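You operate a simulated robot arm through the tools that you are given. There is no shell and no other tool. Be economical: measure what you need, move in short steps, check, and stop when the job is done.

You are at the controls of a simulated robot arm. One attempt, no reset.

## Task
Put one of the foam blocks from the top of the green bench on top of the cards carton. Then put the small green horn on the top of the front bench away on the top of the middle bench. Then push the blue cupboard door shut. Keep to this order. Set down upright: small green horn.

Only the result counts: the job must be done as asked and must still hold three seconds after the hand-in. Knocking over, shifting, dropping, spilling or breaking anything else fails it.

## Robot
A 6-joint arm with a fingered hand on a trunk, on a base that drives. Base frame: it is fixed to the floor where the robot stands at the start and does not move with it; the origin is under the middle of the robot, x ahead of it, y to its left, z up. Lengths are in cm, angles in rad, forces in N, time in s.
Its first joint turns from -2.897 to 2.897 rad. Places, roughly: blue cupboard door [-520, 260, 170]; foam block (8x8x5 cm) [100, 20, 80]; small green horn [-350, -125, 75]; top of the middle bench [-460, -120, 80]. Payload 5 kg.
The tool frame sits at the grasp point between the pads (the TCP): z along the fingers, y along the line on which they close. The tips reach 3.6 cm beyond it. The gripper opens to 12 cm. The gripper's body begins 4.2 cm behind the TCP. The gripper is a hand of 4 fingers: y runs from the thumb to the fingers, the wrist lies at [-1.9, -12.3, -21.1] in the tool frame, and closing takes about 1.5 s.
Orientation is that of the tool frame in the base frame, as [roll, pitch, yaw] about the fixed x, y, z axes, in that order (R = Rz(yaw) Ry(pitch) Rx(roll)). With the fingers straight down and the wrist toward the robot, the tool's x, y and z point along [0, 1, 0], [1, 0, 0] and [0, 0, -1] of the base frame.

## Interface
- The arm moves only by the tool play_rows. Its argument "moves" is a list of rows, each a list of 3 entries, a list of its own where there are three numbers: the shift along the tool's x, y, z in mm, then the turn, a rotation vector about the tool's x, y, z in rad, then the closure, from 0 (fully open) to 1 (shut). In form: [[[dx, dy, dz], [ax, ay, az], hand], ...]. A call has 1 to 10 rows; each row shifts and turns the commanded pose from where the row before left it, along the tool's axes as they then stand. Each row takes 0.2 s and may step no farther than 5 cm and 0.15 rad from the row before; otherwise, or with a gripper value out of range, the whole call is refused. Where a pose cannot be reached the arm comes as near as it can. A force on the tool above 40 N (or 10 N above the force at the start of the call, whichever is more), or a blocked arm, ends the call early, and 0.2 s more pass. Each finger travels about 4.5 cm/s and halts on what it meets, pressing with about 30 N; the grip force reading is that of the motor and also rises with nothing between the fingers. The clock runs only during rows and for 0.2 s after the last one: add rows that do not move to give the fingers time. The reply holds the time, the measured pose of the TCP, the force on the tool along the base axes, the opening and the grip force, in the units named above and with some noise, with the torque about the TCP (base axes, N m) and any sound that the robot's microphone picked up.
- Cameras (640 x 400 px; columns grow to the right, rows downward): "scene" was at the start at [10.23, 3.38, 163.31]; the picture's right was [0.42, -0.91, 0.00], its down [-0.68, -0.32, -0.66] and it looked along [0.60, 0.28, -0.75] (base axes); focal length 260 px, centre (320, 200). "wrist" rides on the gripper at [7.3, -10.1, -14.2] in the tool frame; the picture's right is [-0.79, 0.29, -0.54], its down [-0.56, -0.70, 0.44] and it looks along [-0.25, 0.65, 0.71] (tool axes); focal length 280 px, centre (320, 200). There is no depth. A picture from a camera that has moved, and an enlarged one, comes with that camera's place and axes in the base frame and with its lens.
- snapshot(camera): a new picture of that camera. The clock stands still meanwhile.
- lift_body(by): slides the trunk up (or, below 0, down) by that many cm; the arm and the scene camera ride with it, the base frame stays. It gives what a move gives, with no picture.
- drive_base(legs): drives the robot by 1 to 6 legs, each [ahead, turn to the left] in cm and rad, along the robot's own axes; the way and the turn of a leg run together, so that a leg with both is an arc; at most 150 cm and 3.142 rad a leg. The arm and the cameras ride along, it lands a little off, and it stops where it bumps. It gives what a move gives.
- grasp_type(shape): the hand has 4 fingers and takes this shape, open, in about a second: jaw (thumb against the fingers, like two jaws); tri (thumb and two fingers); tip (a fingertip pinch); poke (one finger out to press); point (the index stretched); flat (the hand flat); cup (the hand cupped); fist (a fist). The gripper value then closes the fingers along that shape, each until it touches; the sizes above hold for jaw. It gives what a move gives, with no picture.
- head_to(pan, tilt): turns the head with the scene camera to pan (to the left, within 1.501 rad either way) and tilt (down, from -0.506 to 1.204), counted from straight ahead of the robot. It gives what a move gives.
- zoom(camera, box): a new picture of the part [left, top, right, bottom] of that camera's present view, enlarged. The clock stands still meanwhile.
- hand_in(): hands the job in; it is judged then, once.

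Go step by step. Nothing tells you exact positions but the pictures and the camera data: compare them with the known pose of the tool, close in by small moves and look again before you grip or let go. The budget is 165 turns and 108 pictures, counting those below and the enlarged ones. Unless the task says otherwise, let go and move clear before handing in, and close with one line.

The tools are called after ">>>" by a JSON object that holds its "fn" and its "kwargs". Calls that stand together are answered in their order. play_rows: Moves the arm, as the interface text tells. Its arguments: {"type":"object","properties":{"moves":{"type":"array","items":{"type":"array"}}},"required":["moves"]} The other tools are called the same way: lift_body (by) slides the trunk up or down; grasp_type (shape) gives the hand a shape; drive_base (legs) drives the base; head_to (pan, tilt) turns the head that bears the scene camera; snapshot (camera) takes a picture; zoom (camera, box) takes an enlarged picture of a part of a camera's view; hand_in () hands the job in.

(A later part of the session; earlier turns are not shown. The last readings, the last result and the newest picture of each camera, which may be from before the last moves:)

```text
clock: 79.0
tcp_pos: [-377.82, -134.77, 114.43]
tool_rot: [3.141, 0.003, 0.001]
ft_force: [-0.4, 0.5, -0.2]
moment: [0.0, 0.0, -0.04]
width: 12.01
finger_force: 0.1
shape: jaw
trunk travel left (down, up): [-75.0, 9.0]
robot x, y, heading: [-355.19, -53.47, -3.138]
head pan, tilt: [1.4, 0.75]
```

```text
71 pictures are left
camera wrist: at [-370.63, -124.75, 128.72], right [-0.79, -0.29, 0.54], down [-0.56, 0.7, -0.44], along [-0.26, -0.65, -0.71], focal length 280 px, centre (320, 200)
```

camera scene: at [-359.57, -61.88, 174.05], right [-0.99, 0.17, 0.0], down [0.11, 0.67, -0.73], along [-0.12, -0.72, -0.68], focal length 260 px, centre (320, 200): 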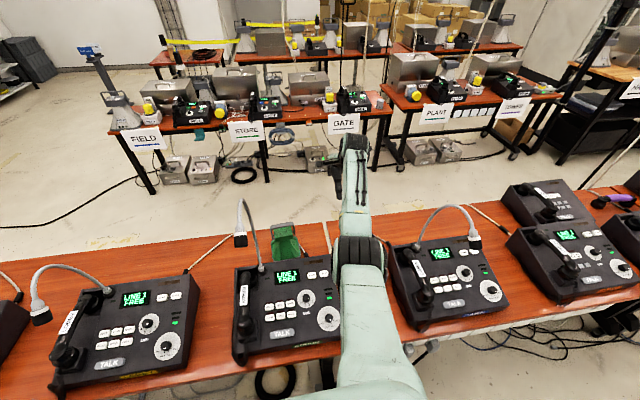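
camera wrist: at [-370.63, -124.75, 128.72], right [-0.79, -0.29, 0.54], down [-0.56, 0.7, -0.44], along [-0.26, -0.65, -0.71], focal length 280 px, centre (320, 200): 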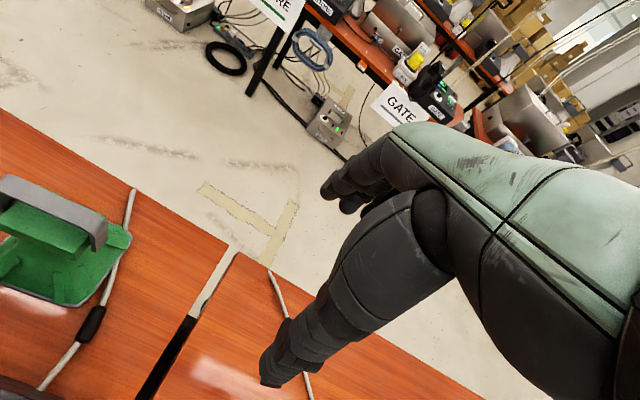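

Reach is fine. Zooming on the horn from above to refine its position.

>>> {"fn": "zoom", "kwargs": {"camera": "wrist", "box": [0, 160, 160, 320]}}

```text
2.50 times, centred on (80, 240) of wrist
camera zoom: at [-370.63, -124.75, 128.72], right [-0.79, -0.29, 0.54], down [-0.56, 0.7, -0.44], along [-0.26, -0.65, -0.71], focal length 701 px, centre (920, 100)
```

zoom: 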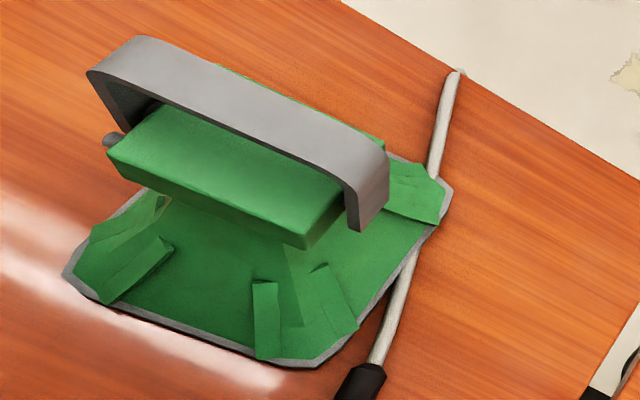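

Clear measurement now: horn base about 12×13 cm centred at (-356.2, -136), block centre (-356.2, -135.3), strap top z≈92. I'll move over it, staying clear of the gooseneck.

>>> {"fn": "play_rows", "kwargs": {"moves": [[[43, 1, 0], [0, 0, 0], 0], [[43, 1, 0], [0, 0, 0], 0], [[43, 1, 0], [0, 0, 0], 0], [[43, 1, 0], [0, 0, 0], 0], [[44, 1, 0], [0, 0, 0], 0], [[0, 0, 40], [0, 0, 0], 0], [[0, 0, 40], [0, 0, 0], 0], [[0, 0, 0], [0, 0, 0], 0]]}}

>>> {"fn": "snapshot", "kwargs": {"camera": "wrist"}}

>>> {"fn": "zoom", "kwargs": {"camera": "scene", "box": [200, 100, 440, 250]}}

```text
clock: 80.8
tcp_pos: [-356.29, -135.29, 106.74]
tool_rot: [3.139, 0.002, 0.001]
ft_force: [0.2, 0.1, 0.3]
moment: [-0.02, 0.03, 0.02]
width: 11.98
finger_force: 0.2
shape: jaw
trunk travel left (down, up): [-75.0, 9.0]
robot x, y, heading: [-355.22, -53.62, -3.137]
head pan, tilt: [1.4, 0.75]
```

```text
69 pictures are left
camera wrist: at [-349.11, -125.19, 120.98], right [-0.79, -0.29, 0.55], down [-0.56, 0.7, -0.44], along [-0.26, -0.65, -0.71], focal length 280 px, centre (320, 200)
```

wrist: 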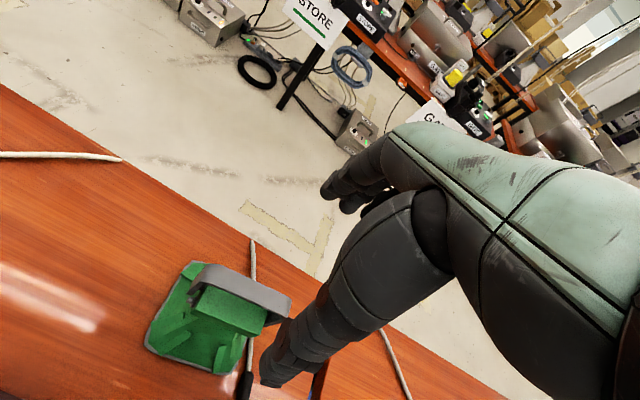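

```text
2.67 times, centred on (320, 175) of scene
camera zoom: at [-359.53, -61.7, 174.08], right [-0.99, 0.17, 0.0], down [0.11, 0.67, -0.73], along [-0.12, -0.72, -0.68], focal length 692 px, centre (320, 267)
```

zoom: 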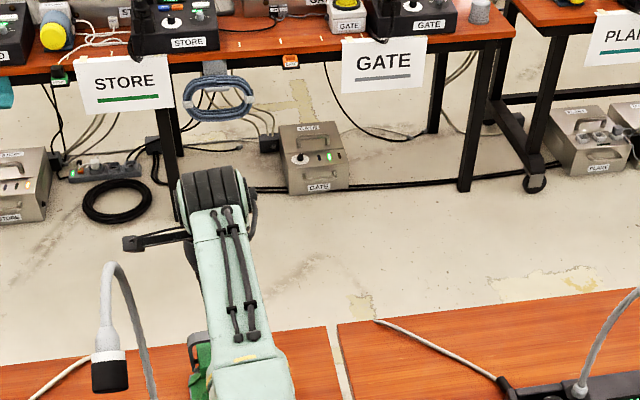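

Strap appears within a few px of prediction. Descending in two steps.

>>> {"fn": "play_rows", "kwargs": {"moves": [[[0, 0, 40], [0, 0, 0], 0], [[0, 0, 40], [0, 0, 0], 0], [[0, 0, 40], [0, 0, 0], 0], [[0, 0, 0], [0, 0, 0], 0]]}}

>>> {"fn": "snapshot", "kwargs": {"camera": "wrist"}}

>>> {"fn": "zoom", "kwargs": {"camera": "scene", "box": [200, 150, 400, 275]}}

```text
clock: 81.8
tcp_pos: [-356.36, -134.11, 94.92]
tool_rot: [3.141, 0.004, -0.002]
ft_force: [-2.8, -0.7, 0.5]
moment: [0.15, -0.42, 0.23]
width: 11.97
finger_force: 0.0
shape: jaw
out of reach, approached as far as the arm can: row 3
trunk travel left (down, up): [-75.0, 9.0]
robot x, y, heading: [-355.17, -53.49, -3.137]
head pan, tilt: [1.4, 0.75]
```

```text
67 pictures are left
camera wrist: at [-349.12, -124.03, 109.18], right [-0.79, -0.29, 0.54], down [-0.56, 0.7, -0.44], along [-0.26, -0.65, -0.71], focal length 280 px, centre (320, 200)
```

wrist: 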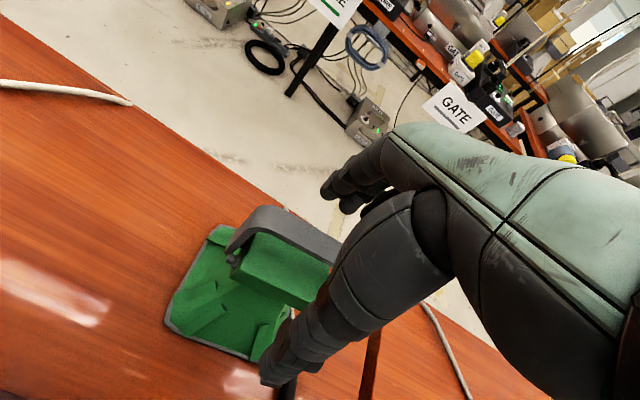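

```text
3.20 times, centred on (300, 212) of scene
camera zoom: at [-359.65, -61.77, 174.07], right [-0.99, 0.17, 0.0], down [0.11, 0.67, -0.73], along [-0.12, -0.72, -0.68], focal length 830 px, centre (384, 160)
```

zoom: 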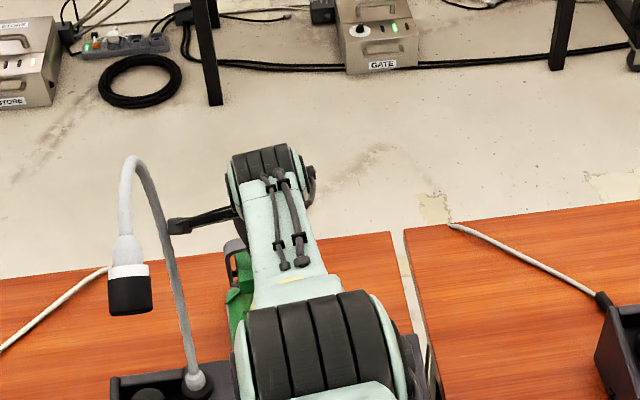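

The arm's reach ran out with the trunk raised, and there is a slight sideways force. I'll back up a little, then lower the trunk to regain reach.

>>> {"fn": "play_rows", "kwargs": {"moves": [[[0, 0, -40], [0, 0, 0], 0], [[0, 0, -40], [0, 0, 0], 0], [[0, 0, -40], [0, 0, 0], 0], [[0, 0, 0], [0, 0, 0], 0]]}}

>>> {"fn": "snapshot", "kwargs": {"camera": "scene"}}

```text
clock: 82.8
tcp_pos: [-355.99, -134.22, 106.94]
tool_rot: [-3.141, 0.003, -0.001]
ft_force: [-0.5, 0.2, 0.5]
moment: [-0.04, 0.0, -0.02]
width: 12.0
finger_force: 0.0
shape: jaw
trunk travel left (down, up): [-75.0, 9.0]
robot x, y, heading: [-355.2, -53.65, -3.14]
head pan, tilt: [1.4, 0.75]
```

```text
65 pictures are left
camera scene: at [-359.58, -61.77, 174.07], right [-0.99, 0.17, 0.0], down [0.11, 0.67, -0.73], along [-0.12, -0.72, -0.68], focal length 260 px, centre (320, 200)
```

scene: 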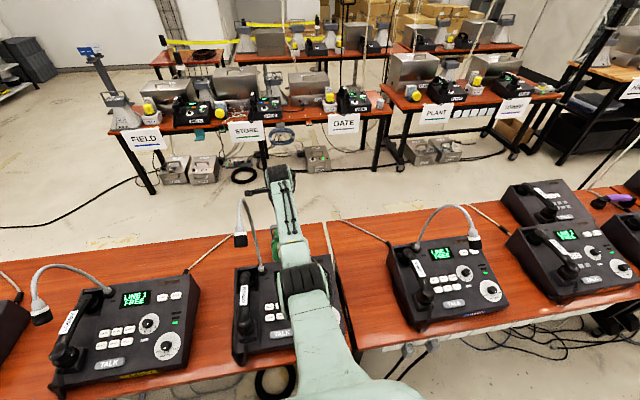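

The moment matches the wrist camera brushing the gooseneck. I'll grip 2 cm off-centre away from it with a slight yaw, and lower the trunk.

>>> {"fn": "play_rows", "kwargs": {"moves": [[[-20, 0, 0], [0, 0, 0], 0], [[0, 0, 0], [0, 0, -0.1], 0], [[0, 0, 0], [0, 0, 0], 0]]}}

>>> {"fn": "lift_body", "kwargs": {"by": -10}}

>>> {"fn": "snapshot", "kwargs": {"camera": "wrist"}}

>>> {"fn": "zoom", "kwargs": {"camera": "scene", "box": [200, 130, 400, 255]}}

```text
clock: 83.7
tcp_pos: [-358.33, -134.08, 106.81]
tool_rot: [3.141, 0.004, 0.101]
ft_force: [0.7, 0.1, -0.2]
moment: [-0.02, -0.01, 0.0]
width: 11.96
finger_force: 0.1
shape: jaw
trunk travel left (down, up): [-75.0, 9.0]
robot x, y, heading: [-355.49, -53.46, -3.143]
head pan, tilt: [1.4, 0.75]
```

```text
clock: 85.0
tcp_pos: [-358.18, -134.14, 96.77]
tool_rot: [-3.141, 0.006, 0.1]
ft_force: [0.1, 0.0, -0.3]
moment: [-0.01, 0.03, 0.02]
width: 11.99
finger_force: 0.2
shape: jaw
trunk travel left (down, up): [-65.0, 19.0]
robot x, y, heading: [-355.45, -53.64, -3.144]
head pan, tilt: [1.4, 0.75]
```

```text
64 pictures are left
camera wrist: at [-352.04, -123.39, 111.1], right [-0.75, -0.36, 0.55], down [-0.63, 0.64, -0.44], along [-0.19, -0.68, -0.71], focal length 280 px, centre (320, 200)
```

wrist: 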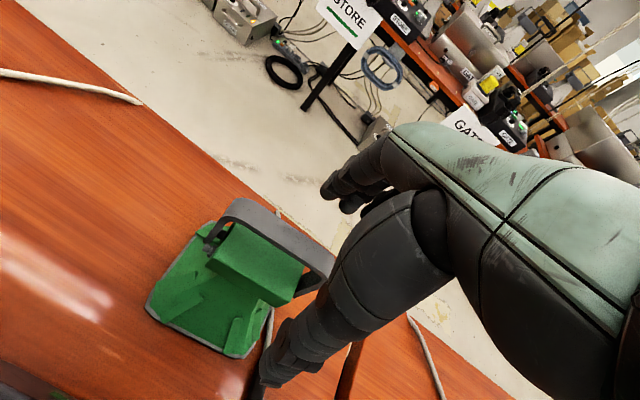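

```text
3.20 times, centred on (300, 192) of scene
camera zoom: at [-359.59, -61.75, 164.07], right [-0.99, 0.17, 0.0], down [0.11, 0.67, -0.73], along [-0.12, -0.72, -0.68], focal length 830 px, centre (384, 224)
```

zoom: 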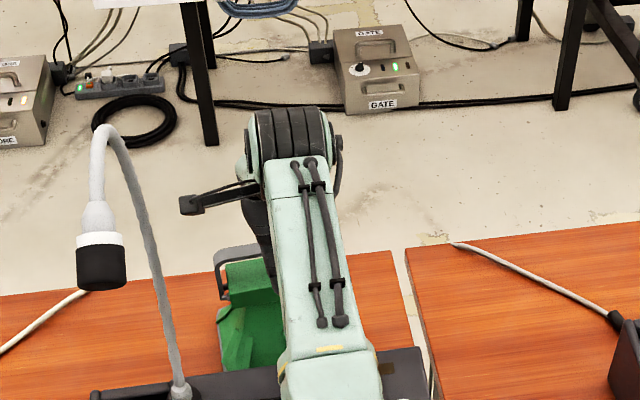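

Clear of the gooseneck now. Correcting y and descending to the block.

>>> {"fn": "play_rows", "kwargs": {"moves": [[[0, 13, 0], [0, 0, 0], 0], [[0, 0, 30], [0, 0, 0], 0], [[0, 0, 25], [0, 0, 0], 0], [[0, 0, 15], [0, 0, 0], 0], [[0, 0, 0], [0, 0, 0], 0]]}}

>>> {"fn": "snapshot", "kwargs": {"camera": "wrist"}}

>>> {"fn": "zoom", "kwargs": {"camera": "scene", "box": [200, 130, 400, 255]}}

```text
clock: 86.2
tcp_pos: [-358.17, -135.54, 89.82]
tool_rot: [3.141, 0.003, 0.099]
ft_force: [-0.1, 0.3, -0.2]
moment: [-0.01, 0.04, -0.04]
width: 11.99
finger_force: 0.2
shape: jaw
trunk travel left (down, up): [-65.0, 19.0]
robot x, y, heading: [-355.59, -53.58, -3.142]
head pan, tilt: [1.4, 0.75]
```

```text
62 pictures are left
camera wrist: at [-351.97, -124.71, 104.04], right [-0.75, -0.36, 0.55], down [-0.63, 0.64, -0.44], along [-0.19, -0.68, -0.71], focal length 280 px, centre (320, 200)
```

wrist: 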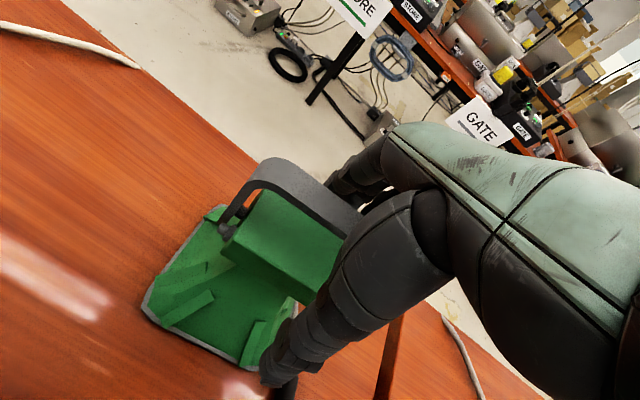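

```text
3.20 times, centred on (300, 192) of scene
camera zoom: at [-359.6, -61.73, 164.07], right [-0.99, 0.17, 0.0], down [0.11, 0.67, -0.73], along [-0.12, -0.72, -0.68], focal length 830 px, centre (384, 224)
```

zoom: 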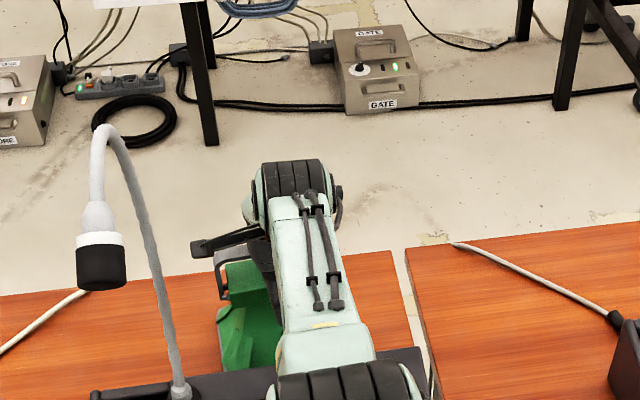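

Fingers straddle the block. Going 1 cm lower, then closing gradually.

>>> {"fn": "play_rows", "kwargs": {"moves": [[[0, 0, 10], [0, 0, 0], 0], [[0, 0, 0], [0, 0, 0], 0.1], [[0, 0, 0], [0, 0, 0], 0.2], [[0, 0, 0], [0, 0, 0], 0.3], [[0, 0, 0], [0, 0, 0], 0.4], [[0, 0, 0], [0, 0, 0], 0.5], [[0, 0, 0], [0, 0, 0], 0.5]]}}

>>> {"fn": "snapshot", "kwargs": {"camera": "wrist"}}

```text
clock: 87.8
tcp_pos: [-358.18, -135.44, 88.71]
tool_rot: [3.14, 0.002, 0.1]
ft_force: [-0.4, 0.1, 0.1]
moment: [-0.04, 0.03, 0.01]
width: 6.05
finger_force: 0.1
shape: jaw
trunk travel left (down, up): [-65.0, 19.0]
robot x, y, heading: [-355.28, -53.87, -3.141]
head pan, tilt: [1.4, 0.75]
```

```text
60 pictures are left
camera wrist: at [-351.97, -124.7, 103.02], right [-0.75, -0.36, 0.55], down [-0.63, 0.64, -0.44], along [-0.19, -0.68, -0.71], focal length 280 px, centre (320, 200)
```

wrist: 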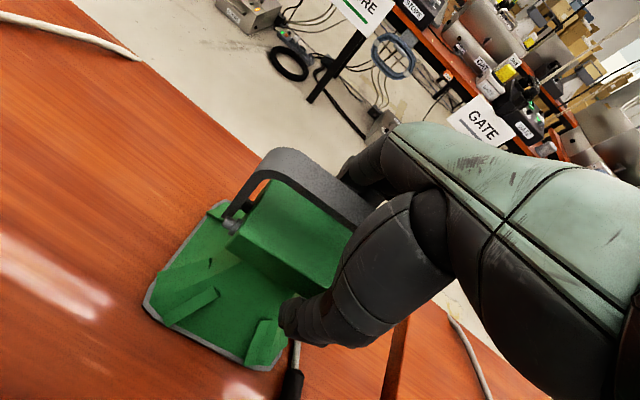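

>>> {"fn": "play_rows", "kwargs": {"moves": [[[0, 0, 0], [0, 0, 0], 0.58], [[0, 0, 0], [0, 0, 0], 0.66], [[0, 0, 0], [0, 0, 0], 0.74], [[0, 0, 0], [0, 0, 0], 0.8], [[0, 0, 0], [0, 0, 0], 0.8], [[0, 0, 0], [0, 0, 0], 0.8]]}}

>>> {"fn": "snapshot", "kwargs": {"camera": "wrist"}}

```text
clock: 89.2
tcp_pos: [-358.21, -135.43, 88.67]
tool_rot: [3.141, 0.003, 0.099]
ft_force: [-0.2, 0.0, 0.2]
moment: [-0.03, 0.01, -0.01]
width: 4.84
finger_force: 30.3
shape: jaw
trunk travel left (down, up): [-65.0, 19.0]
robot x, y, heading: [-355.62, -53.54, -3.134]
head pan, tilt: [1.4, 0.75]
```

```text
59 pictures are left
camera wrist: at [-351.98, -124.71, 103.0], right [-0.75, -0.36, 0.55], down [-0.63, 0.64, -0.44], along [-0.19, -0.68, -0.71], focal length 280 px, centre (320, 200)
```

wrist: 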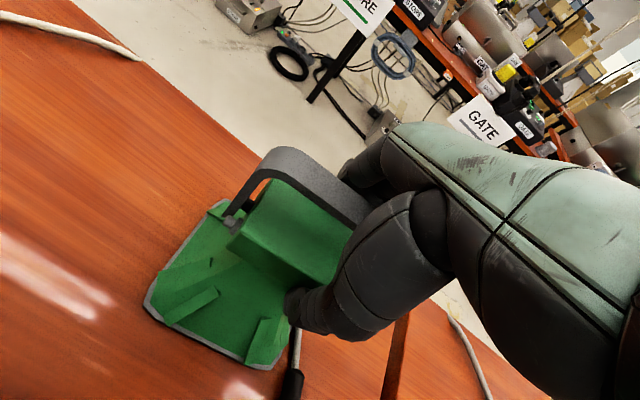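

Gripped on the block (4.8 cm). Test-lift a little.

>>> {"fn": "play_rows", "kwargs": {"moves": [[[0, 0, -10], [0, 0, 0], 0.8], [[0, 0, -20], [0, 0, 0], 0.8], [[0, 0, -20], [0, 0, 0], 0.8], [[0, 0, 0], [0, 0, 0], 0.8]]}}

>>> {"fn": "snapshot", "kwargs": {"camera": "wrist"}}

>>> {"fn": "zoom", "kwargs": {"camera": "scene", "box": [200, 130, 400, 255]}}

```text
clock: 90.2
tcp_pos: [-358.24, -135.45, 93.86]
tool_rot: [-3.14, 0.002, 0.099]
ft_force: [0.5, 0.5, -4.5]
moment: [-0.02, 0.07, 0.03]
width: 4.86
finger_force: 30.0
shape: jaw
trunk travel left (down, up): [-65.0, 19.0]
robot x, y, heading: [-355.47, -53.61, -3.141]
head pan, tilt: [1.4, 0.75]
```

```text
58 pictures are left
camera wrist: at [-352.0, -124.68, 108.05], right [-0.75, -0.37, 0.54], down [-0.63, 0.64, -0.44], along [-0.19, -0.67, -0.71], focal length 280 px, centre (320, 200)
```

wrist: 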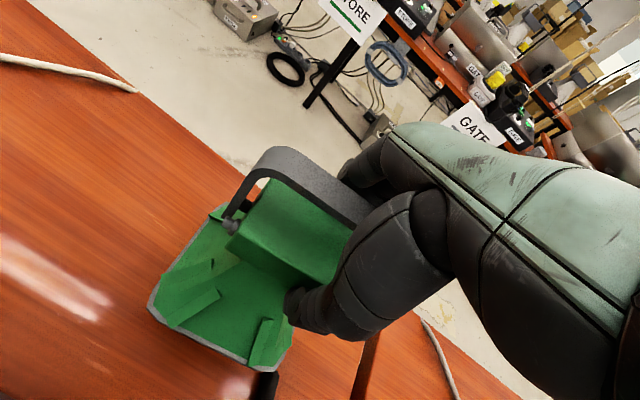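

```text
3.20 times, centred on (300, 192) of scene
camera zoom: at [-359.6, -61.86, 164.06], right [-0.99, 0.17, 0.0], down [0.11, 0.67, -0.73], along [-0.12, -0.72, -0.68], focal length 830 px, centre (384, 224)
```

zoom: 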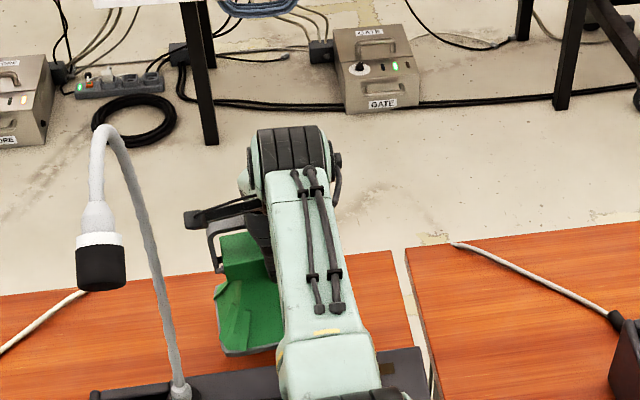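

The horn is up and upright (about 4.5 N). I'll raise the trunk for clearance and carry it to the free strip on the middle bench.

>>> {"fn": "lift_body", "kwargs": {"by": 15}}

>>> {"fn": "play_rows", "kwargs": {"moves": [[[-36.6, -33.8, 0], [0, 0, 0], 0.8], [[-36.6, -33.8, 0], [0, 0, 0], 0.8], [[-36.6, -33.8, 0], [0, 0, 0], 0.8], [[-36.6, -33.8, 0], [0, 0, 0], 0.8], [[-36.6, -33.8, 0], [0, 0, 0], 0.8], [[-36.6, -33.8, 0], [0, 0, 0], 0.8], [[-36.6, -33.8, 0], [0, 0, 0], 0.8], [[-36.6, -33.8, 0], [0, 0, 0], 0.8], [[0, 0, 0], [0, 0, 0], 0.8]]}}

>>> {"fn": "snapshot", "kwargs": {"camera": "wrist"}}

>>> {"fn": "snapshot", "kwargs": {"camera": "scene"}}

```text
clock: 91.9
tcp_pos: [-358.2, -135.5, 108.71]
tool_rot: [3.141, 0.003, 0.1]
ft_force: [0.2, -0.3, -3.3]
moment: [-0.01, 0.05, -0.01]
width: 4.86
finger_force: 30.0
shape: jaw
trunk travel left (down, up): [-80.0, 4.0]
robot x, y, heading: [-355.22, -53.49, -3.142]
head pan, tilt: [1.4, 0.75]
```

```text
clock: 93.9
tcp_pos: [-389.98, -111.72, 108.55]
tool_rot: [-3.14, 0.005, 0.099]
ft_force: [0.8, 0.2, -3.6]
moment: [0.03, 0.09, -0.02]
width: 4.88
finger_force: 29.9
shape: jaw
trunk travel left (down, up): [-80.0, 4.0]
robot x, y, heading: [-355.41, -53.72, -3.14]
head pan, tilt: [1.4, 0.75]
```

```text
56 pictures are left
camera wrist: at [-383.78, -100.95, 122.99], right [-0.75, -0.37, 0.54], down [-0.63, 0.64, -0.44], along [-0.19, -0.67, -0.71], focal length 280 px, centre (320, 200)
```

wrist: 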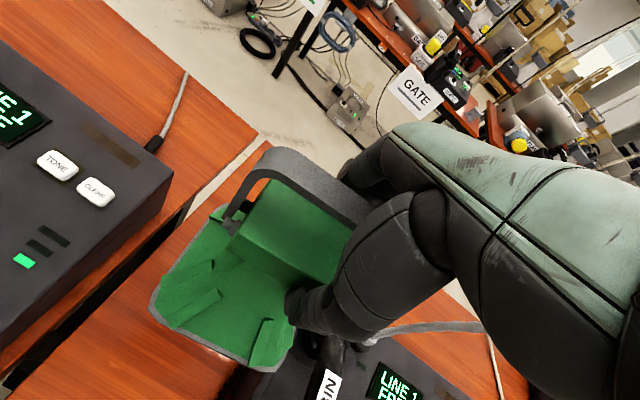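

```text
55 pictures are left
camera scene: at [-359.5, -61.91, 179.06], right [-0.99, 0.17, 0.0], down [0.11, 0.67, -0.73], along [-0.12, -0.72, -0.68], focal length 260 px, centre (320, 200)
```

scene: 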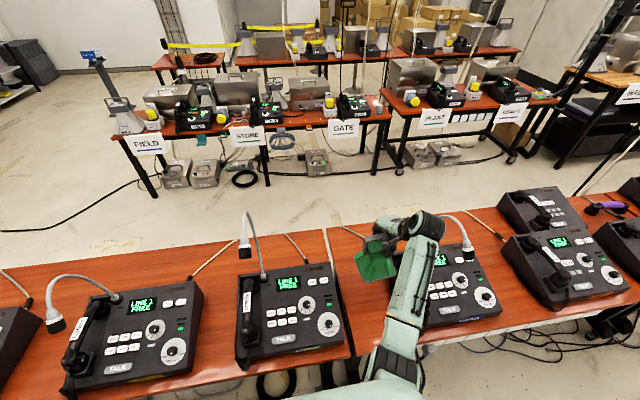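

>>> {"fn": "zoom", "kwargs": {"camera": "scene", "box": [300, 200, 480, 350]}}

>>> {"fn": "zoom", "kwargs": {"camera": "wrist", "box": [0, 130, 400, 400]}}

```text
2.67 times, centred on (390, 275) of scene
camera zoom: at [-359.5, -61.91, 179.06], right [-0.99, 0.17, 0.0], down [0.11, 0.67, -0.73], along [-0.12, -0.72, -0.68], focal length 692 px, centre (133, 0)
```

zoom: 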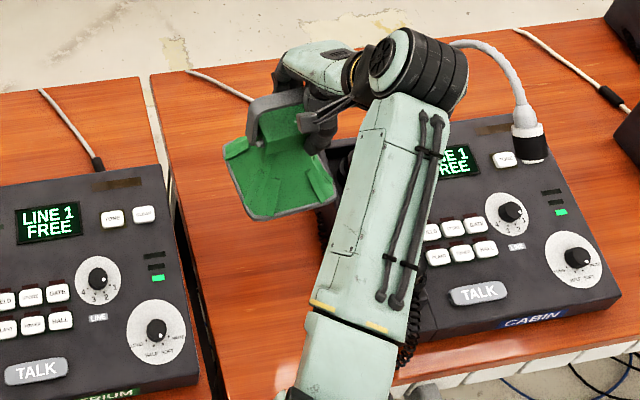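

```text
1.48 times, centred on (200, 265) of wrist
camera zoom: at [-383.78, -100.95, 122.99], right [-0.75, -0.37, 0.54], down [-0.63, 0.64, -0.44], along [-0.19, -0.67, -0.71], focal length 415 px, centre (498, 104)
```

zoom: 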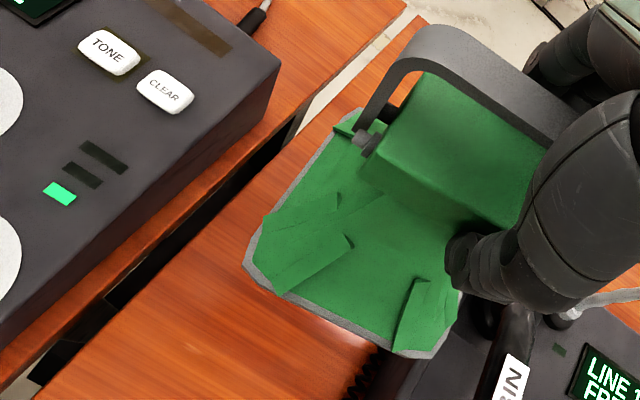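

The strip on the middle bench runs x -378.6…-396 (coil cord) near y=-106 and is wider further back. I'll shift to put the horn at about (-387.5, -122) and lower partly.

>>> {"fn": "play_rows", "kwargs": {"moves": [[[-2.4, 49, 0], [0, 0, 0], 0.8], [[-2.4, 49, 0], [0, 0, 0], 0.8], [[0, 0, 0], [0, 0, 0], 0.8]]}}

>>> {"fn": "lift_body", "kwargs": {"by": -14}}

>>> {"fn": "snapshot", "kwargs": {"camera": "wrist"}}

>>> {"fn": "zoom", "kwargs": {"camera": "scene", "box": [300, 150, 480, 300]}}

```text
clock: 94.7
tcp_pos: [-389.41, -120.83, 108.85]
tool_rot: [3.141, 0.005, 0.1]
ft_force: [-0.5, 0.3, -3.4]
moment: [-0.02, 0.08, 0.03]
width: 4.82
finger_force: 30.3
shape: jaw
trunk travel left (down, up): [-80.0, 4.0]
robot x, y, heading: [-355.25, -53.81, -3.137]
head pan, tilt: [1.4, 0.75]
```

```text
clock: 96.4
tcp_pos: [-389.39, -121.0, 94.74]
tool_rot: [3.141, 0.002, 0.098]
ft_force: [-0.2, -0.7, -3.7]
moment: [0.02, 0.07, -0.01]
width: 4.85
finger_force: 30.0
shape: jaw
trunk travel left (down, up): [-66.0, 18.0]
robot x, y, heading: [-354.92, -53.94, -3.142]
head pan, tilt: [1.4, 0.75]
```

```text
52 pictures are left
camera wrist: at [-383.17, -110.29, 109.0], right [-0.75, -0.36, 0.55], down [-0.63, 0.64, -0.44], along [-0.19, -0.68, -0.71], focal length 280 px, centre (320, 200)
```

wrist: 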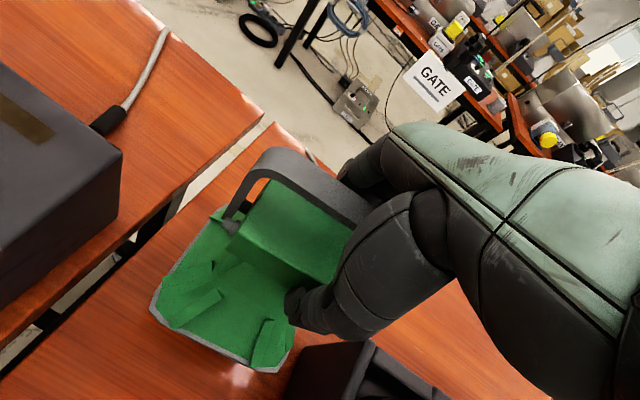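

```text
2.67 times, centred on (390, 225) of scene
camera zoom: at [-359.62, -61.79, 165.07], right [-0.99, 0.17, 0.0], down [0.11, 0.67, -0.73], along [-0.12, -0.72, -0.68], focal length 692 px, centre (133, 133)
```

zoom: 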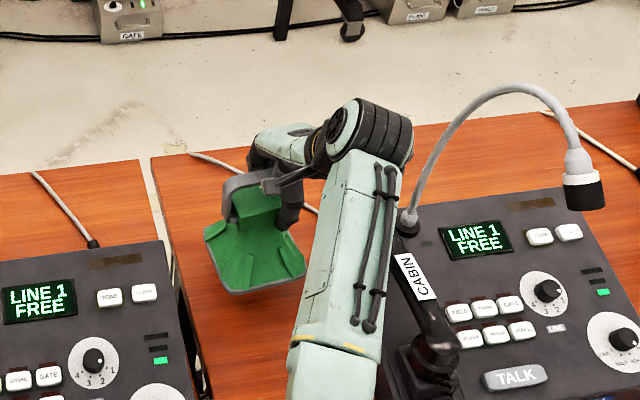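

The console's back-left corner is close to the horn's corner, so I'll shift 1.8 cm away from it and 3 cm back before lowering.

>>> {"fn": "play_rows", "kwargs": {"moves": [[[15, 32, 0], [0, 0, 0], 0.8], [[0, 0, 20], [0, 0, 0], 0.8], [[0, 0, 15], [0, 0, 0], 0.8], [[0, 0, 0], [0, 0, 0], 0.8]]}}

>>> {"fn": "snapshot", "kwargs": {"camera": "wrist"}}

```text
clock: 97.4
tcp_pos: [-387.69, -124.04, 91.18]
tool_rot: [3.139, 0.004, 0.099]
ft_force: [0.8, 0.2, -3.8]
moment: [-0.03, 0.08, -0.05]
width: 4.83
finger_force: 29.9
shape: jaw
trunk travel left (down, up): [-66.0, 18.0]
robot x, y, heading: [-355.27, -53.64, -3.14]
head pan, tilt: [1.4, 0.75]
```

```text
50 pictures are left
camera wrist: at [-381.44, -113.37, 105.41], right [-0.75, -0.37, 0.55], down [-0.63, 0.64, -0.44], along [-0.19, -0.67, -0.71], focal length 280 px, centre (320, 200)
```

wrist: 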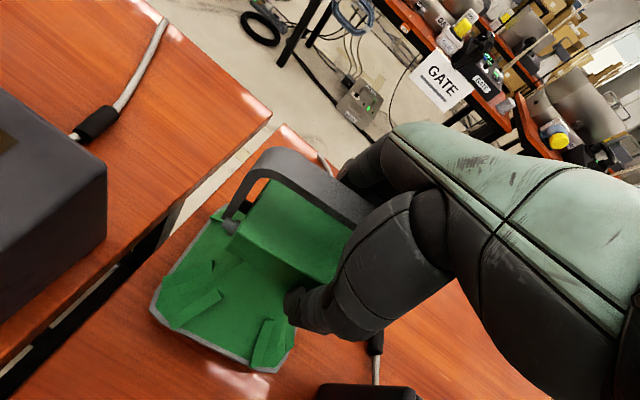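

Clear all around. Lowering to contact.

>>> {"fn": "play_rows", "kwargs": {"moves": [[[0, 0, 14], [0, 0, 0], 0.8], [[0, 0, 6], [0, 0, 0], 0.8], [[0, 0, 3], [0, 0, 0], 0.8], [[0, 0, 0], [0, 0, 0], 0.8]]}}

>>> {"fn": "play_rows", "kwargs": {"moves": [[[0, 0, 2], [0, 0, 0], 0.8], [[0, 0, 0], [0, 0, 0], 0.8]]}}

```text
clock: 98.4
tcp_pos: [-387.7, -124.11, 88.98]
tool_rot: [3.141, 0.004, 0.1]
ft_force: [-0.4, 0.2, -2.8]
moment: [-0.07, 0.0, -0.04]
width: 4.83
finger_force: 30.3
shape: jaw
trunk travel left (down, up): [-66.0, 18.0]
robot x, y, heading: [-354.95, -53.68, -3.14]
head pan, tilt: [1.4, 0.75]
```

```text
clock: 99.0
tcp_pos: [-387.6, -124.07, 88.79]
tool_rot: [3.141, 0.002, 0.1]
ft_force: [-0.7, -0.5, -1.2]
moment: [-0.07, -0.03, 0.01]
width: 4.86
finger_force: 30.1
shape: jaw
trunk travel left (down, up): [-66.0, 18.0]
robot x, y, heading: [-355.34, -53.6, -3.139]
head pan, tilt: [1.4, 0.75]
```

>>> {"fn": "play_rows", "kwargs": {"moves": [[[0, 0, 2], [0, 0, 0], 0.8], [[0, 0, 0], [0, 0, 0], 0.8]]}}

```text
clock: 99.6
tcp_pos: [-387.64, -123.99, 88.7]
tool_rot: [3.139, 0.004, 0.1]
ft_force: [-2.0, -0.2, 7.6]
moment: [-0.08, -0.02, -0.04]
width: 4.83
finger_force: 30.2
shape: jaw
trunk travel left (down, up): [-66.0, 18.0]
robot x, y, heading: [-355.37, -53.71, -3.14]
head pan, tilt: [1.4, 0.75]
```

The horn is down on the bench (contact force). Opening slowly and looking.

>>> {"fn": "play_rows", "kwargs": {"moves": [[[0, 0, 0], [0, 0, 0], 0.6], [[0, 0, 0], [0, 0, 0], 0.5], [[0, 0, 0], [0, 0, 0], 0.4], [[0, 0, 0], [0, 0, 0], 0.2], [[0, 0, 0], [0, 0, 0], 0.0], [[0, 0, 0], [0, 0, 0], 0.0], [[0, 0, 0], [0, 0, 0], 0.0], [[0, 0, 0], [0, 0, 0], 0.0]]}}

>>> {"fn": "snapshot", "kwargs": {"camera": "wrist"}}

```text
clock: 101.4
tcp_pos: [-387.65, -124.13, 88.45]
tool_rot: [-3.141, 0.003, 0.1]
ft_force: [-0.9, 0.2, -0.7]
moment: [-0.02, 0.05, -0.01]
width: 11.94
finger_force: 0.1
shape: jaw
trunk travel left (down, up): [-66.0, 18.0]
robot x, y, heading: [-355.23, -53.56, -3.138]
head pan, tilt: [1.4, 0.75]
```

```text
49 pictures are left
camera wrist: at [-381.33, -113.33, 102.83], right [-0.75, -0.36, 0.55], down [-0.63, 0.64, -0.44], along [-0.19, -0.68, -0.71], focal length 280 px, centre (320, 200)
```

wrist: 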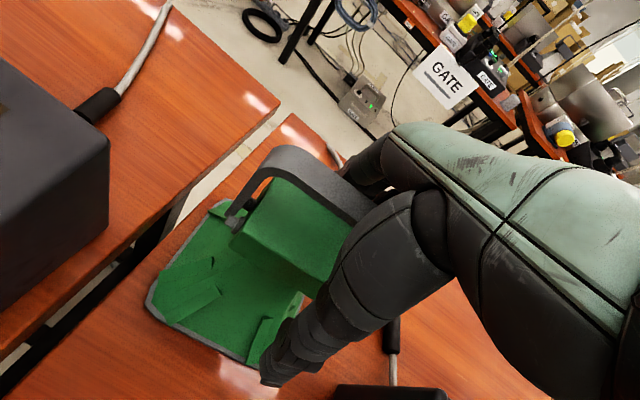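

Fingers are clear; rising straight up, and verifying.

>>> {"fn": "lift_body", "kwargs": {"by": 16}}

>>> {"fn": "play_rows", "kwargs": {"moves": [[[0, 0, -40], [0, 0, 0], 0], [[0, 0, -40], [0, 0, 0], 0], [[0, 0, 0], [0, 0, 0], 0]]}}

>>> {"fn": "snapshot", "kwargs": {"camera": "scene"}}

>>> {"fn": "snapshot", "kwargs": {"camera": "wrist"}}

```text
clock: 103.2
tcp_pos: [-387.52, -124.1, 104.57]
tool_rot: [3.141, 0.003, 0.1]
ft_force: [0.3, -0.1, 0.0]
moment: [-0.02, 0.0, 0.0]
width: 11.96
finger_force: 0.1
shape: jaw
trunk travel left (down, up): [-82.0, 2.0]
robot x, y, heading: [-355.38, -53.69, -3.144]
head pan, tilt: [1.4, 0.75]
```

```text
clock: 104.0
tcp_pos: [-387.61, -124.01, 112.68]
tool_rot: [-3.141, 0.004, 0.101]
ft_force: [0.8, 0.2, -0.3]
moment: [0.01, 0.03, 0.01]
width: 11.97
finger_force: 0.1
shape: jaw
trunk travel left (down, up): [-82.0, 2.0]
robot x, y, heading: [-355.64, -53.71, -3.144]
head pan, tilt: [1.4, 0.75]
```

```text
48 pictures are left
camera scene: at [-359.63, -61.83, 181.06], right [-0.99, 0.17, 0.0], down [0.11, 0.67, -0.73], along [-0.12, -0.72, -0.68], focal length 260 px, centre (320, 200)
```

scene: 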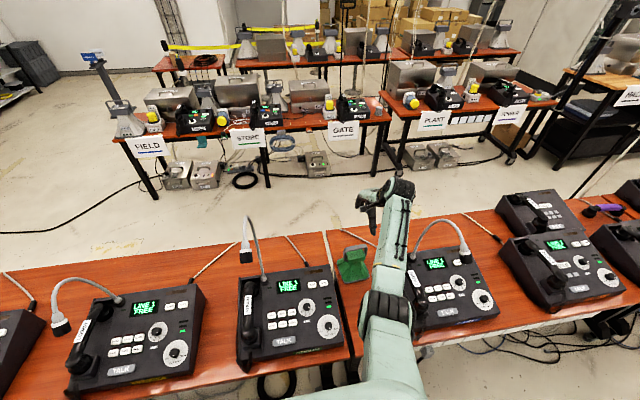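

```text
47 pictures are left
camera wrist: at [-381.34, -113.31, 126.78], right [-0.76, -0.36, 0.54], down [-0.63, 0.64, -0.44], along [-0.19, -0.68, -0.71], focal length 280 px, centre (320, 200)
```

wrist: 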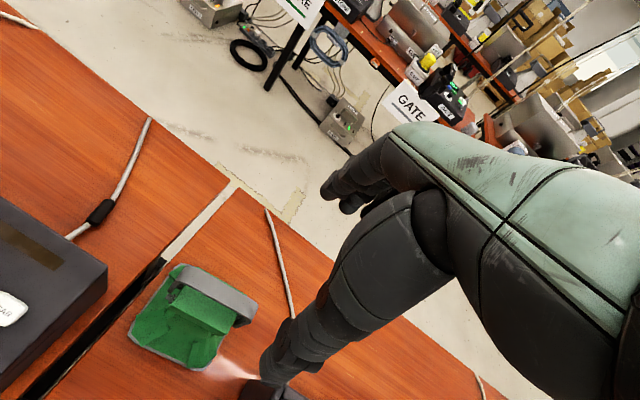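

The horn stands upright on the middle bench. I'll retract the arm the same way back into the aisle and look toward the blue cupboard door.

>>> {"fn": "play_rows", "kwargs": {"moves": [[[20, -41.5, 0], [0, 0, 0], 0], [[20, -41.5, 0], [0, 0, 0], 0], [[20, -41.5, 0], [0, 0, 0], 0], [[20, -41.5, 0], [0, 0, 0], 0], [[20, -41.5, 0], [0, 0, 0], 0], [[20, -41.5, 0], [0, 0, 0], 0], [[0, 0, 0], [0, 0, 0], 0]]}}

>>> {"fn": "play_rows", "kwargs": {"moves": [[[-39.2, -28, 0], [0, 0, 0.097], 0], [[-39.2, -28, 0], [0, 0, 0.097], 0], [[-39.2, -28, 0], [0, 0, 0.097], 0], [[-39.2, -28, 0], [0, 0, 0.097], 0], [[-39.2, -28, 0], [0, 0, 0.097], 0], [[-39.2, -28, 0], [0, 0, 0.097], 0], [[-39.2, -28, 0], [0, 0, 0.097], 0], [[-39.2, -28, 0], [0, 0, 0.097], 0], [[-39.2, -28, 0], [0, 0, 0.097], 0], [[-39.2, -28, 0], [0, 0, 0.097], 0]]}}

>>> {"fn": "head_to", "kwargs": {"pan": -1.0, "tilt": 0.25}}

>>> {"fn": "snapshot", "kwargs": {"camera": "scene"}}

```text
clock: 105.6
tcp_pos: [-377.95, -98.15, 112.52]
tool_rot: [3.141, 0.003, 0.1]
ft_force: [0.1, -0.8, 0.0]
moment: [-0.02, -0.02, -0.01]
width: 11.97
finger_force: 0.0
shape: jaw
trunk travel left (down, up): [-82.0, 2.0]
robot x, y, heading: [-355.51, -53.74, -3.143]
head pan, tilt: [1.4, 0.75]
```

```text
clock: 107.8
tcp_pos: [-404.81, -60.0, 112.51]
tool_rot: [3.139, 0.0, -0.87]
ft_force: [-0.1, 0.0, -0.1]
moment: [0.0, -0.01, -0.01]
width: 11.97
finger_force: 0.0
shape: jaw
trunk travel left (down, up): [-82.0, 2.0]
robot x, y, heading: [-355.0, -53.63, -3.138]
head pan, tilt: [1.4, 0.75]
```

```text
clock: 110.0
tcp_pos: [-404.81, -60.24, 112.54]
tool_rot: [3.138, 0.001, -0.87]
ft_force: [-0.1, 0.2, 0.3]
moment: [-0.02, 0.0, -0.03]
width: 11.98
finger_force: 0.0
shape: jaw
trunk travel left (down, up): [-82.0, 2.0]
robot x, y, heading: [-355.48, -53.94, -3.138]
head pan, tilt: [-1.0, 0.25]
```

```text
46 pictures are left
camera scene: at [-363.28, -45.7, 185.58], right [0.84, 0.54, 0.0], down [0.13, -0.21, -0.97], along [-0.53, 0.81, -0.25], focal length 260 px, centre (320, 200)
```

scene: 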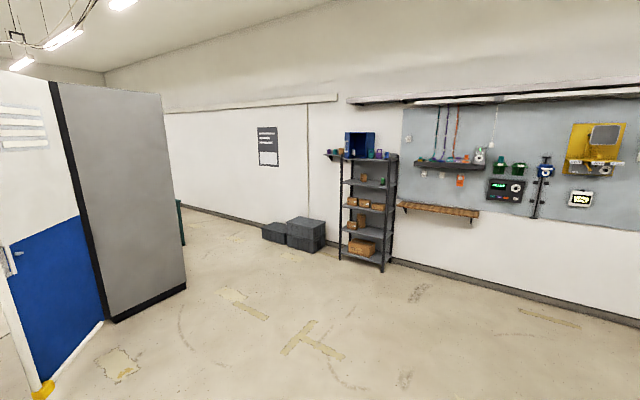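

On the tall rack at the wall there's a small blue cupboard at about z=170: that's the target. Zooming.

>>> {"fn": "zoom", "kwargs": {"camera": "scene", "box": [310, 110, 430, 185]}}

```text
5.33 times, centred on (370, 148) of scene
camera zoom: at [-363.28, -45.7, 185.58], right [0.84, 0.54, 0.0], down [0.13, -0.21, -0.97], along [-0.53, 0.81, -0.25], focal length 1384 px, centre (53, 480)
```

zoom: 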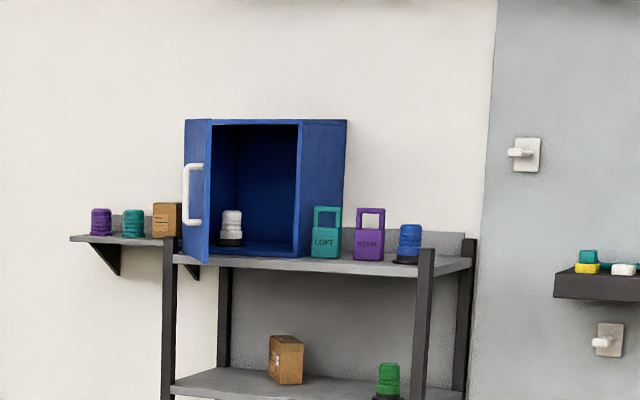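

It's a small blue cupboard standing on the rack's top shelf with its door open on the left. I'll leave the aisle and drive to about 1.4 m in front of the rack.

>>> {"fn": "drive_base", "kwargs": {"legs": [[60, 0], [0, -1.162], [95, 0], [95, 0], [0, -0.407]]}}

>>> {"fn": "head_to", "kwargs": {"pan": 0.2, "tilt": 0.1}}

>>> {"fn": "snapshot", "kwargs": {"camera": "scene"}}

```text
clock: 126.6
tcp_pos: [-497.79, 169.41, 112.56]
tool_rot: [3.137, 0.002, -2.452]
ft_force: [-0.2, 0.2, 0.0]
moment: [0.03, 0.05, 0.01]
width: 12.0
finger_force: 0.0
shape: jaw
trunk travel left (down, up): [-82.0, 2.0]
robot x, y, heading: [-491.6, 119.74, 1.558]
head pan, tilt: [-1.0, 0.25]
```

```text
clock: 128.0
tcp_pos: [-497.66, 169.32, 112.5]
tool_rot: [3.138, 0.002, -2.451]
ft_force: [-0.3, 0.5, 0.2]
moment: [0.0, 0.01, -0.03]
width: 11.97
finger_force: 0.0
shape: jaw
trunk travel left (down, up): [-82.0, 2.0]
robot x, y, heading: [-491.51, 120.07, 1.565]
head pan, tilt: [0.201, 0.099]
```

```text
44 pictures are left
camera scene: at [-493.21, 131.87, 186.97], right [0.98, 0.19, 0.0], down [0.02, -0.1, -0.99], along [-0.19, 0.98, -0.1], focal length 260 px, centre (320, 200)
```

scene: 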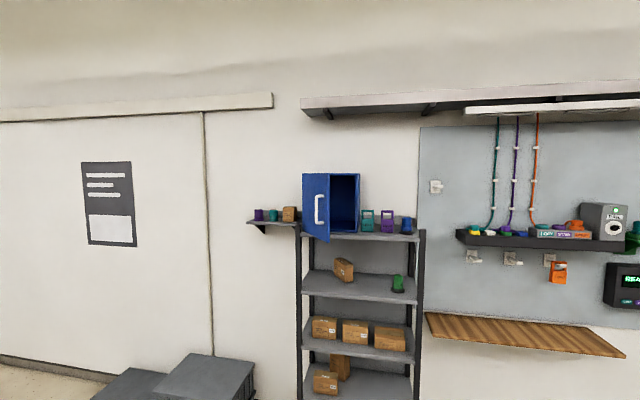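

>>> {"fn": "zoom", "kwargs": {"camera": "scene", "box": [270, 155, 430, 255]}}

```text
4.00 times, centred on (350, 205) of scene
camera zoom: at [-493.21, 131.87, 186.97], right [0.98, 0.19, 0.0], down [0.02, -0.1, -0.99], along [-0.19, 0.98, -0.1], focal length 1038 px, centre (200, 180)
```

zoom: 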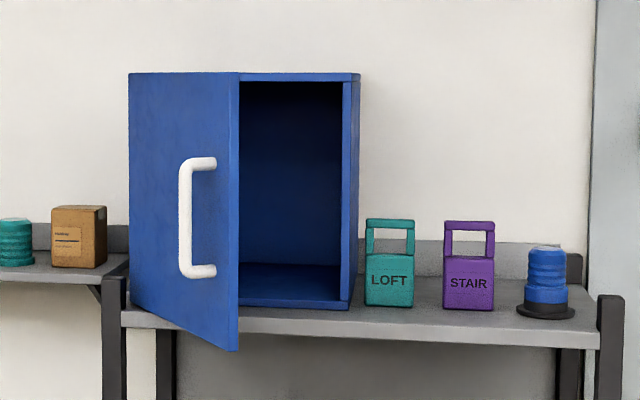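

The door is hinged at the cupboard's left front corner near (-533, 281) and its free edge is at about (-513, 257), z 153–187, with a handle at z 162–176. I'll orient the hand to point forward here in free space before approaching.

>>> {"fn": "play_rows", "kwargs": {"moves": [[[0, 0, 0], [0, 0, 0.138], 0], [[0, 0, 0], [0, 0, 0.138], 0], [[0, 0, 0], [0, 0, 0.138], 0], [[0, 0, 0], [0, 0, 0.138], 0], [[0, 0, 0], [0, 0, 0.138], 0], [[0, 40, -20], [0, 0, 0], 0.3], [[0, 40, -20], [0, 0, 0], 0.6], [[0, 30, -30], [0, 0, 0], 0.8], [[0, 0, -40], [0, 0, 0], 1.0], [[0, 0, -40], [0, 0, 0], 1.0]]}}

>>> {"fn": "play_rows", "kwargs": {"moves": [[[0, 0, 0], [-0.143, 0, 0], 1], [[0, 0, 0], [-0.143, 0, 0], 1], [[0, 0, 0], [-0.143, 0, 0], 1], [[0, 0, 0], [-0.143, 0, 0], 1], [[0, 0, 0], [-0.143, 0, 0], 1], [[0, 0, 0], [-0.143, 0, 0], 1], [[0, 0, 0], [-0.143, 0, 0], 1], [[0, 0, 0], [-0.143, 0, 0], 1], [[0, 0, 0], [-0.143, 0, 0], 1], [[0, 0, 0], [-0.143, 0, 0], 1]]}}

```text
clock: 130.2
tcp_pos: [-497.81, 180.78, 126.72]
tool_rot: [3.136, -0.001, 3.141]
ft_force: [-0.3, 0.4, -0.6]
moment: [-0.02, -0.01, 0.02]
width: 1.84
finger_force: 0.0
shape: jaw
out of reach, approached as far as the arm can: row 10
trunk travel left (down, up): [-82.0, 2.0]
robot x, y, heading: [-491.43, 119.87, 1.565]
head pan, tilt: [0.201, 0.099]
```

```text
clock: 132.6
tcp_pos: [-495.97, 181.75, 123.79]
tool_rot: [1.937, -0.151, 3.102]
ft_force: [-0.2, -0.1, 0.7]
moment: [0.0, 0.0, 0.0]
width: 0.0
finger_force: 29.8
shape: jaw
out of reach, approached as far as the arm can: row 9, 10
trunk travel left (down, up): [-82.0, 2.0]
robot x, y, heading: [-491.68, 119.85, 1.561]
head pan, tilt: [0.201, 0.099]
stopped in row 10: the arm was blocked; the commanded pose is now the measured one
```

The arm is limited there; I'll raise and extend to find a freer posture.

>>> {"fn": "play_rows", "kwargs": {"moves": [[[0, 40, 0], [0, 0, 0], 1], [[0, 40, 0], [0, 0, 0], 1], [[0, 40, 0], [0, 0, 0], 1], [[0, 40, 0], [0, 0, 0], 1], [[0, 40, 0], [0, 0, 0], 1], [[0, 40, 0], [0, 0, 0], 1], [[0, 0, 0], [0, 0, 0], 1]]}}

>>> {"fn": "snapshot", "kwargs": {"camera": "scene"}}

```text
clock: 134.2
tcp_pos: [-492.53, 190.18, 146.21]
tool_rot: [1.936, -0.151, 3.103]
ft_force: [-0.3, -0.1, -1.0]
moment: [0.02, -0.03, 0.02]
width: 0.0
finger_force: 29.9
shape: jaw
trunk travel left (down, up): [-82.0, 2.0]
robot x, y, heading: [-491.26, 119.65, 1.566]
head pan, tilt: [0.201, 0.099]
```

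```text
42 pictures are left
camera scene: at [-493.24, 131.81, 186.98], right [0.98, 0.19, 0.0], down [0.02, -0.1, -1.0], along [-0.19, 0.98, -0.1], focal length 260 px, centre (320, 200)
```

scene: 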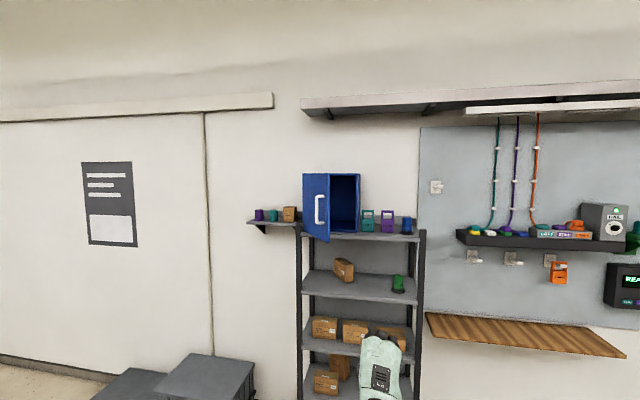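

>>> {"fn": "play_rows", "kwargs": {"moves": [[[0, 40, 0], [-0.1, 0, -0.08], 1], [[0, 40, 0], [-0.1, 0, -0.08], 1], [[0, 30, 0], [-0.1, 0, 0], 1], [[0, 30, 0], [-0.06, 0, 0], 1], [[0, 0, 0], [0, 0, 0], 1]]}}

```text
clock: 135.4
tcp_pos: [-491.36, 193.32, 159.44]
tool_rot: [1.573, 0.003, -3.138]
ft_force: [-0.5, -0.5, 0.3]
moment: [0.01, 0.02, -0.03]
width: 0.0
finger_force: 30.2
shape: jaw
trunk travel left (down, up): [-82.0, 2.0]
robot x, y, heading: [-492.02, 119.57, 1.565]
head pan, tilt: [0.201, 0.099]
```

The hand now points straight forward. Raising to handle-top height and checking reach.

>>> {"fn": "play_rows", "kwargs": {"moves": [[[0, 40, 0], [0, 0, 0], 1], [[0, 40, 0], [0, 0, 0], 1], [[0, 40, 0], [0, 0, 0], 1], [[0, 40, 0], [0, 0, 0], 1], [[0, 40, 0], [0, 0, 0], 1], [[0, 20, 0], [0, 0, 0], 1], [[0, 0, 0], [0, 0, 0], 1]]}}

>>> {"fn": "snapshot", "kwargs": {"camera": "scene"}}

>>> {"fn": "snapshot", "kwargs": {"camera": "wrist"}}

```text
clock: 137.0
tcp_pos: [-491.5, 193.27, 181.31]
tool_rot: [1.573, 0.002, -3.138]
ft_force: [0.2, -1.5, 0.9]
moment: [0.01, -0.01, -0.02]
width: 0.04
finger_force: 30.0
shape: jaw
trunk travel left (down, up): [-82.0, 2.0]
robot x, y, heading: [-491.49, 119.94, 1.561]
head pan, tilt: [0.201, 0.099]
```

```text
41 pictures are left
camera scene: at [-493.22, 131.91, 186.97], right [0.98, 0.19, 0.0], down [0.02, -0.1, -0.99], along [-0.19, 0.98, -0.1], focal length 260 px, centre (320, 200)
```

scene: 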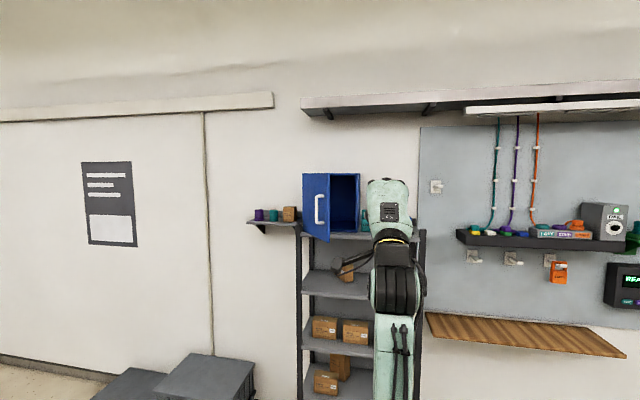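

```text
40 pictures are left
camera wrist: at [-498.78, 178.98, 171.32], right [0.79, -0.54, 0.29], down [0.56, 0.44, -0.7], along [0.25, 0.72, 0.65], focal length 280 px, centre (320, 200)
```

wrist: 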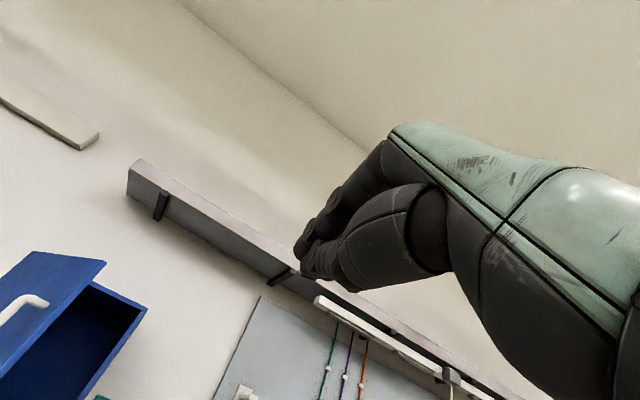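

The door is now located better: hinge about (-531.5, 274.7), free edge about (-512.3, 251.5), angle about 50°. I'll check how far I can retract the hand at this height so the base can stand closer.

>>> {"fn": "play_rows", "kwargs": {"moves": [[[0, 0, -40], [0, 0, 0], 1], [[0, 0, -40], [0, 0, 0], 1], [[0, 0, -40], [0, 0, 0], 1], [[0, 0, -40], [0, 0, 0], 1], [[0, 0, -40], [0, 0, 0], 1], [[0, 0, 0], [0, 0, 0], 1]]}}

```text
clock: 138.4
tcp_pos: [-491.37, 173.89, 181.83]
tool_rot: [1.574, 0.002, -3.137]
ft_force: [0.6, -0.2, 0.3]
moment: [0.02, 0.0, -0.01]
width: 0.0
finger_force: 29.9
shape: jaw
out of reach, approached as far as the arm can: row 5
trunk travel left (down, up): [-82.0, 2.0]
robot x, y, heading: [-491.59, 119.71, 1.561]
head pan, tilt: [0.201, 0.099]
```

I can work from 54 to about 78 cm ahead. Driving up to stand at about (-521, 188), facing the rack.

>>> {"fn": "drive_base", "kwargs": {"legs": [[0, 0.416], [74, 0], [0, -0.406]]}}

>>> {"fn": "head_to", "kwargs": {"pan": 0.0, "tilt": 0.2}}

>>> {"fn": "snapshot", "kwargs": {"camera": "scene"}}

>>> {"fn": "snapshot", "kwargs": {"camera": "wrist"}}

```text
clock: 144.8
tcp_pos: [-520.26, 241.13, 181.84]
tool_rot: [1.573, 0.003, -3.135]
ft_force: [0.1, -0.2, -0.9]
moment: [0.0, 0.02, -0.03]
width: 0.01
finger_force: 30.2
shape: jaw
trunk travel left (down, up): [-82.0, 2.0]
robot x, y, heading: [-520.54, 187.11, 1.564]
head pan, tilt: [0.201, 0.099]
```

```text
clock: 145.6
tcp_pos: [-520.11, 241.21, 181.85]
tool_rot: [1.573, 0.002, -3.131]
ft_force: [0.9, -0.2, 0.0]
moment: [0.0, -0.02, -0.03]
width: 0.01
finger_force: 29.7
shape: jaw
trunk travel left (down, up): [-82.0, 2.0]
robot x, y, heading: [-520.04, 187.25, 1.565]
head pan, tilt: [0.0, 0.201]
```

```text
39 pictures are left
camera scene: at [-519.99, 199.53, 186.04], right [1.0, 0.0, 0.0], down [0.0, -0.2, -0.98], along [0.0, 0.98, -0.2], focal length 260 px, centre (320, 200)
```

scene: 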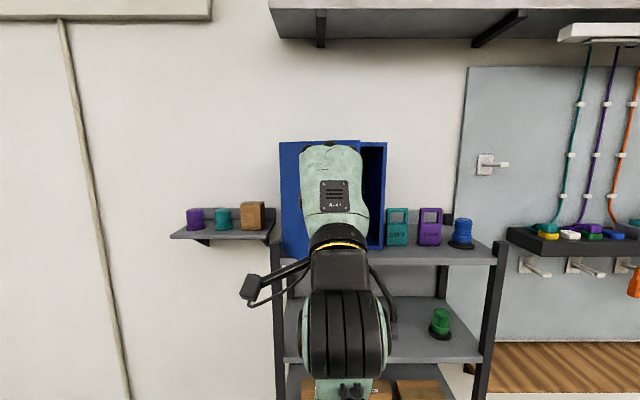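

```text
38 pictures are left
camera wrist: at [-527.3, 226.87, 171.86], right [0.79, -0.54, 0.29], down [0.56, 0.45, -0.7], along [0.24, 0.72, 0.65], focal length 280 px, centre (320, 200)
```

wrist: 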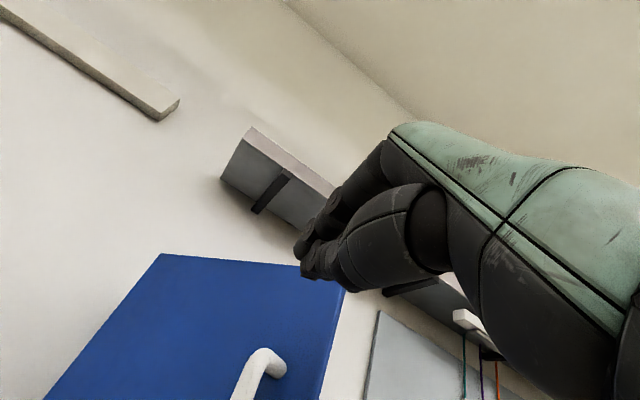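

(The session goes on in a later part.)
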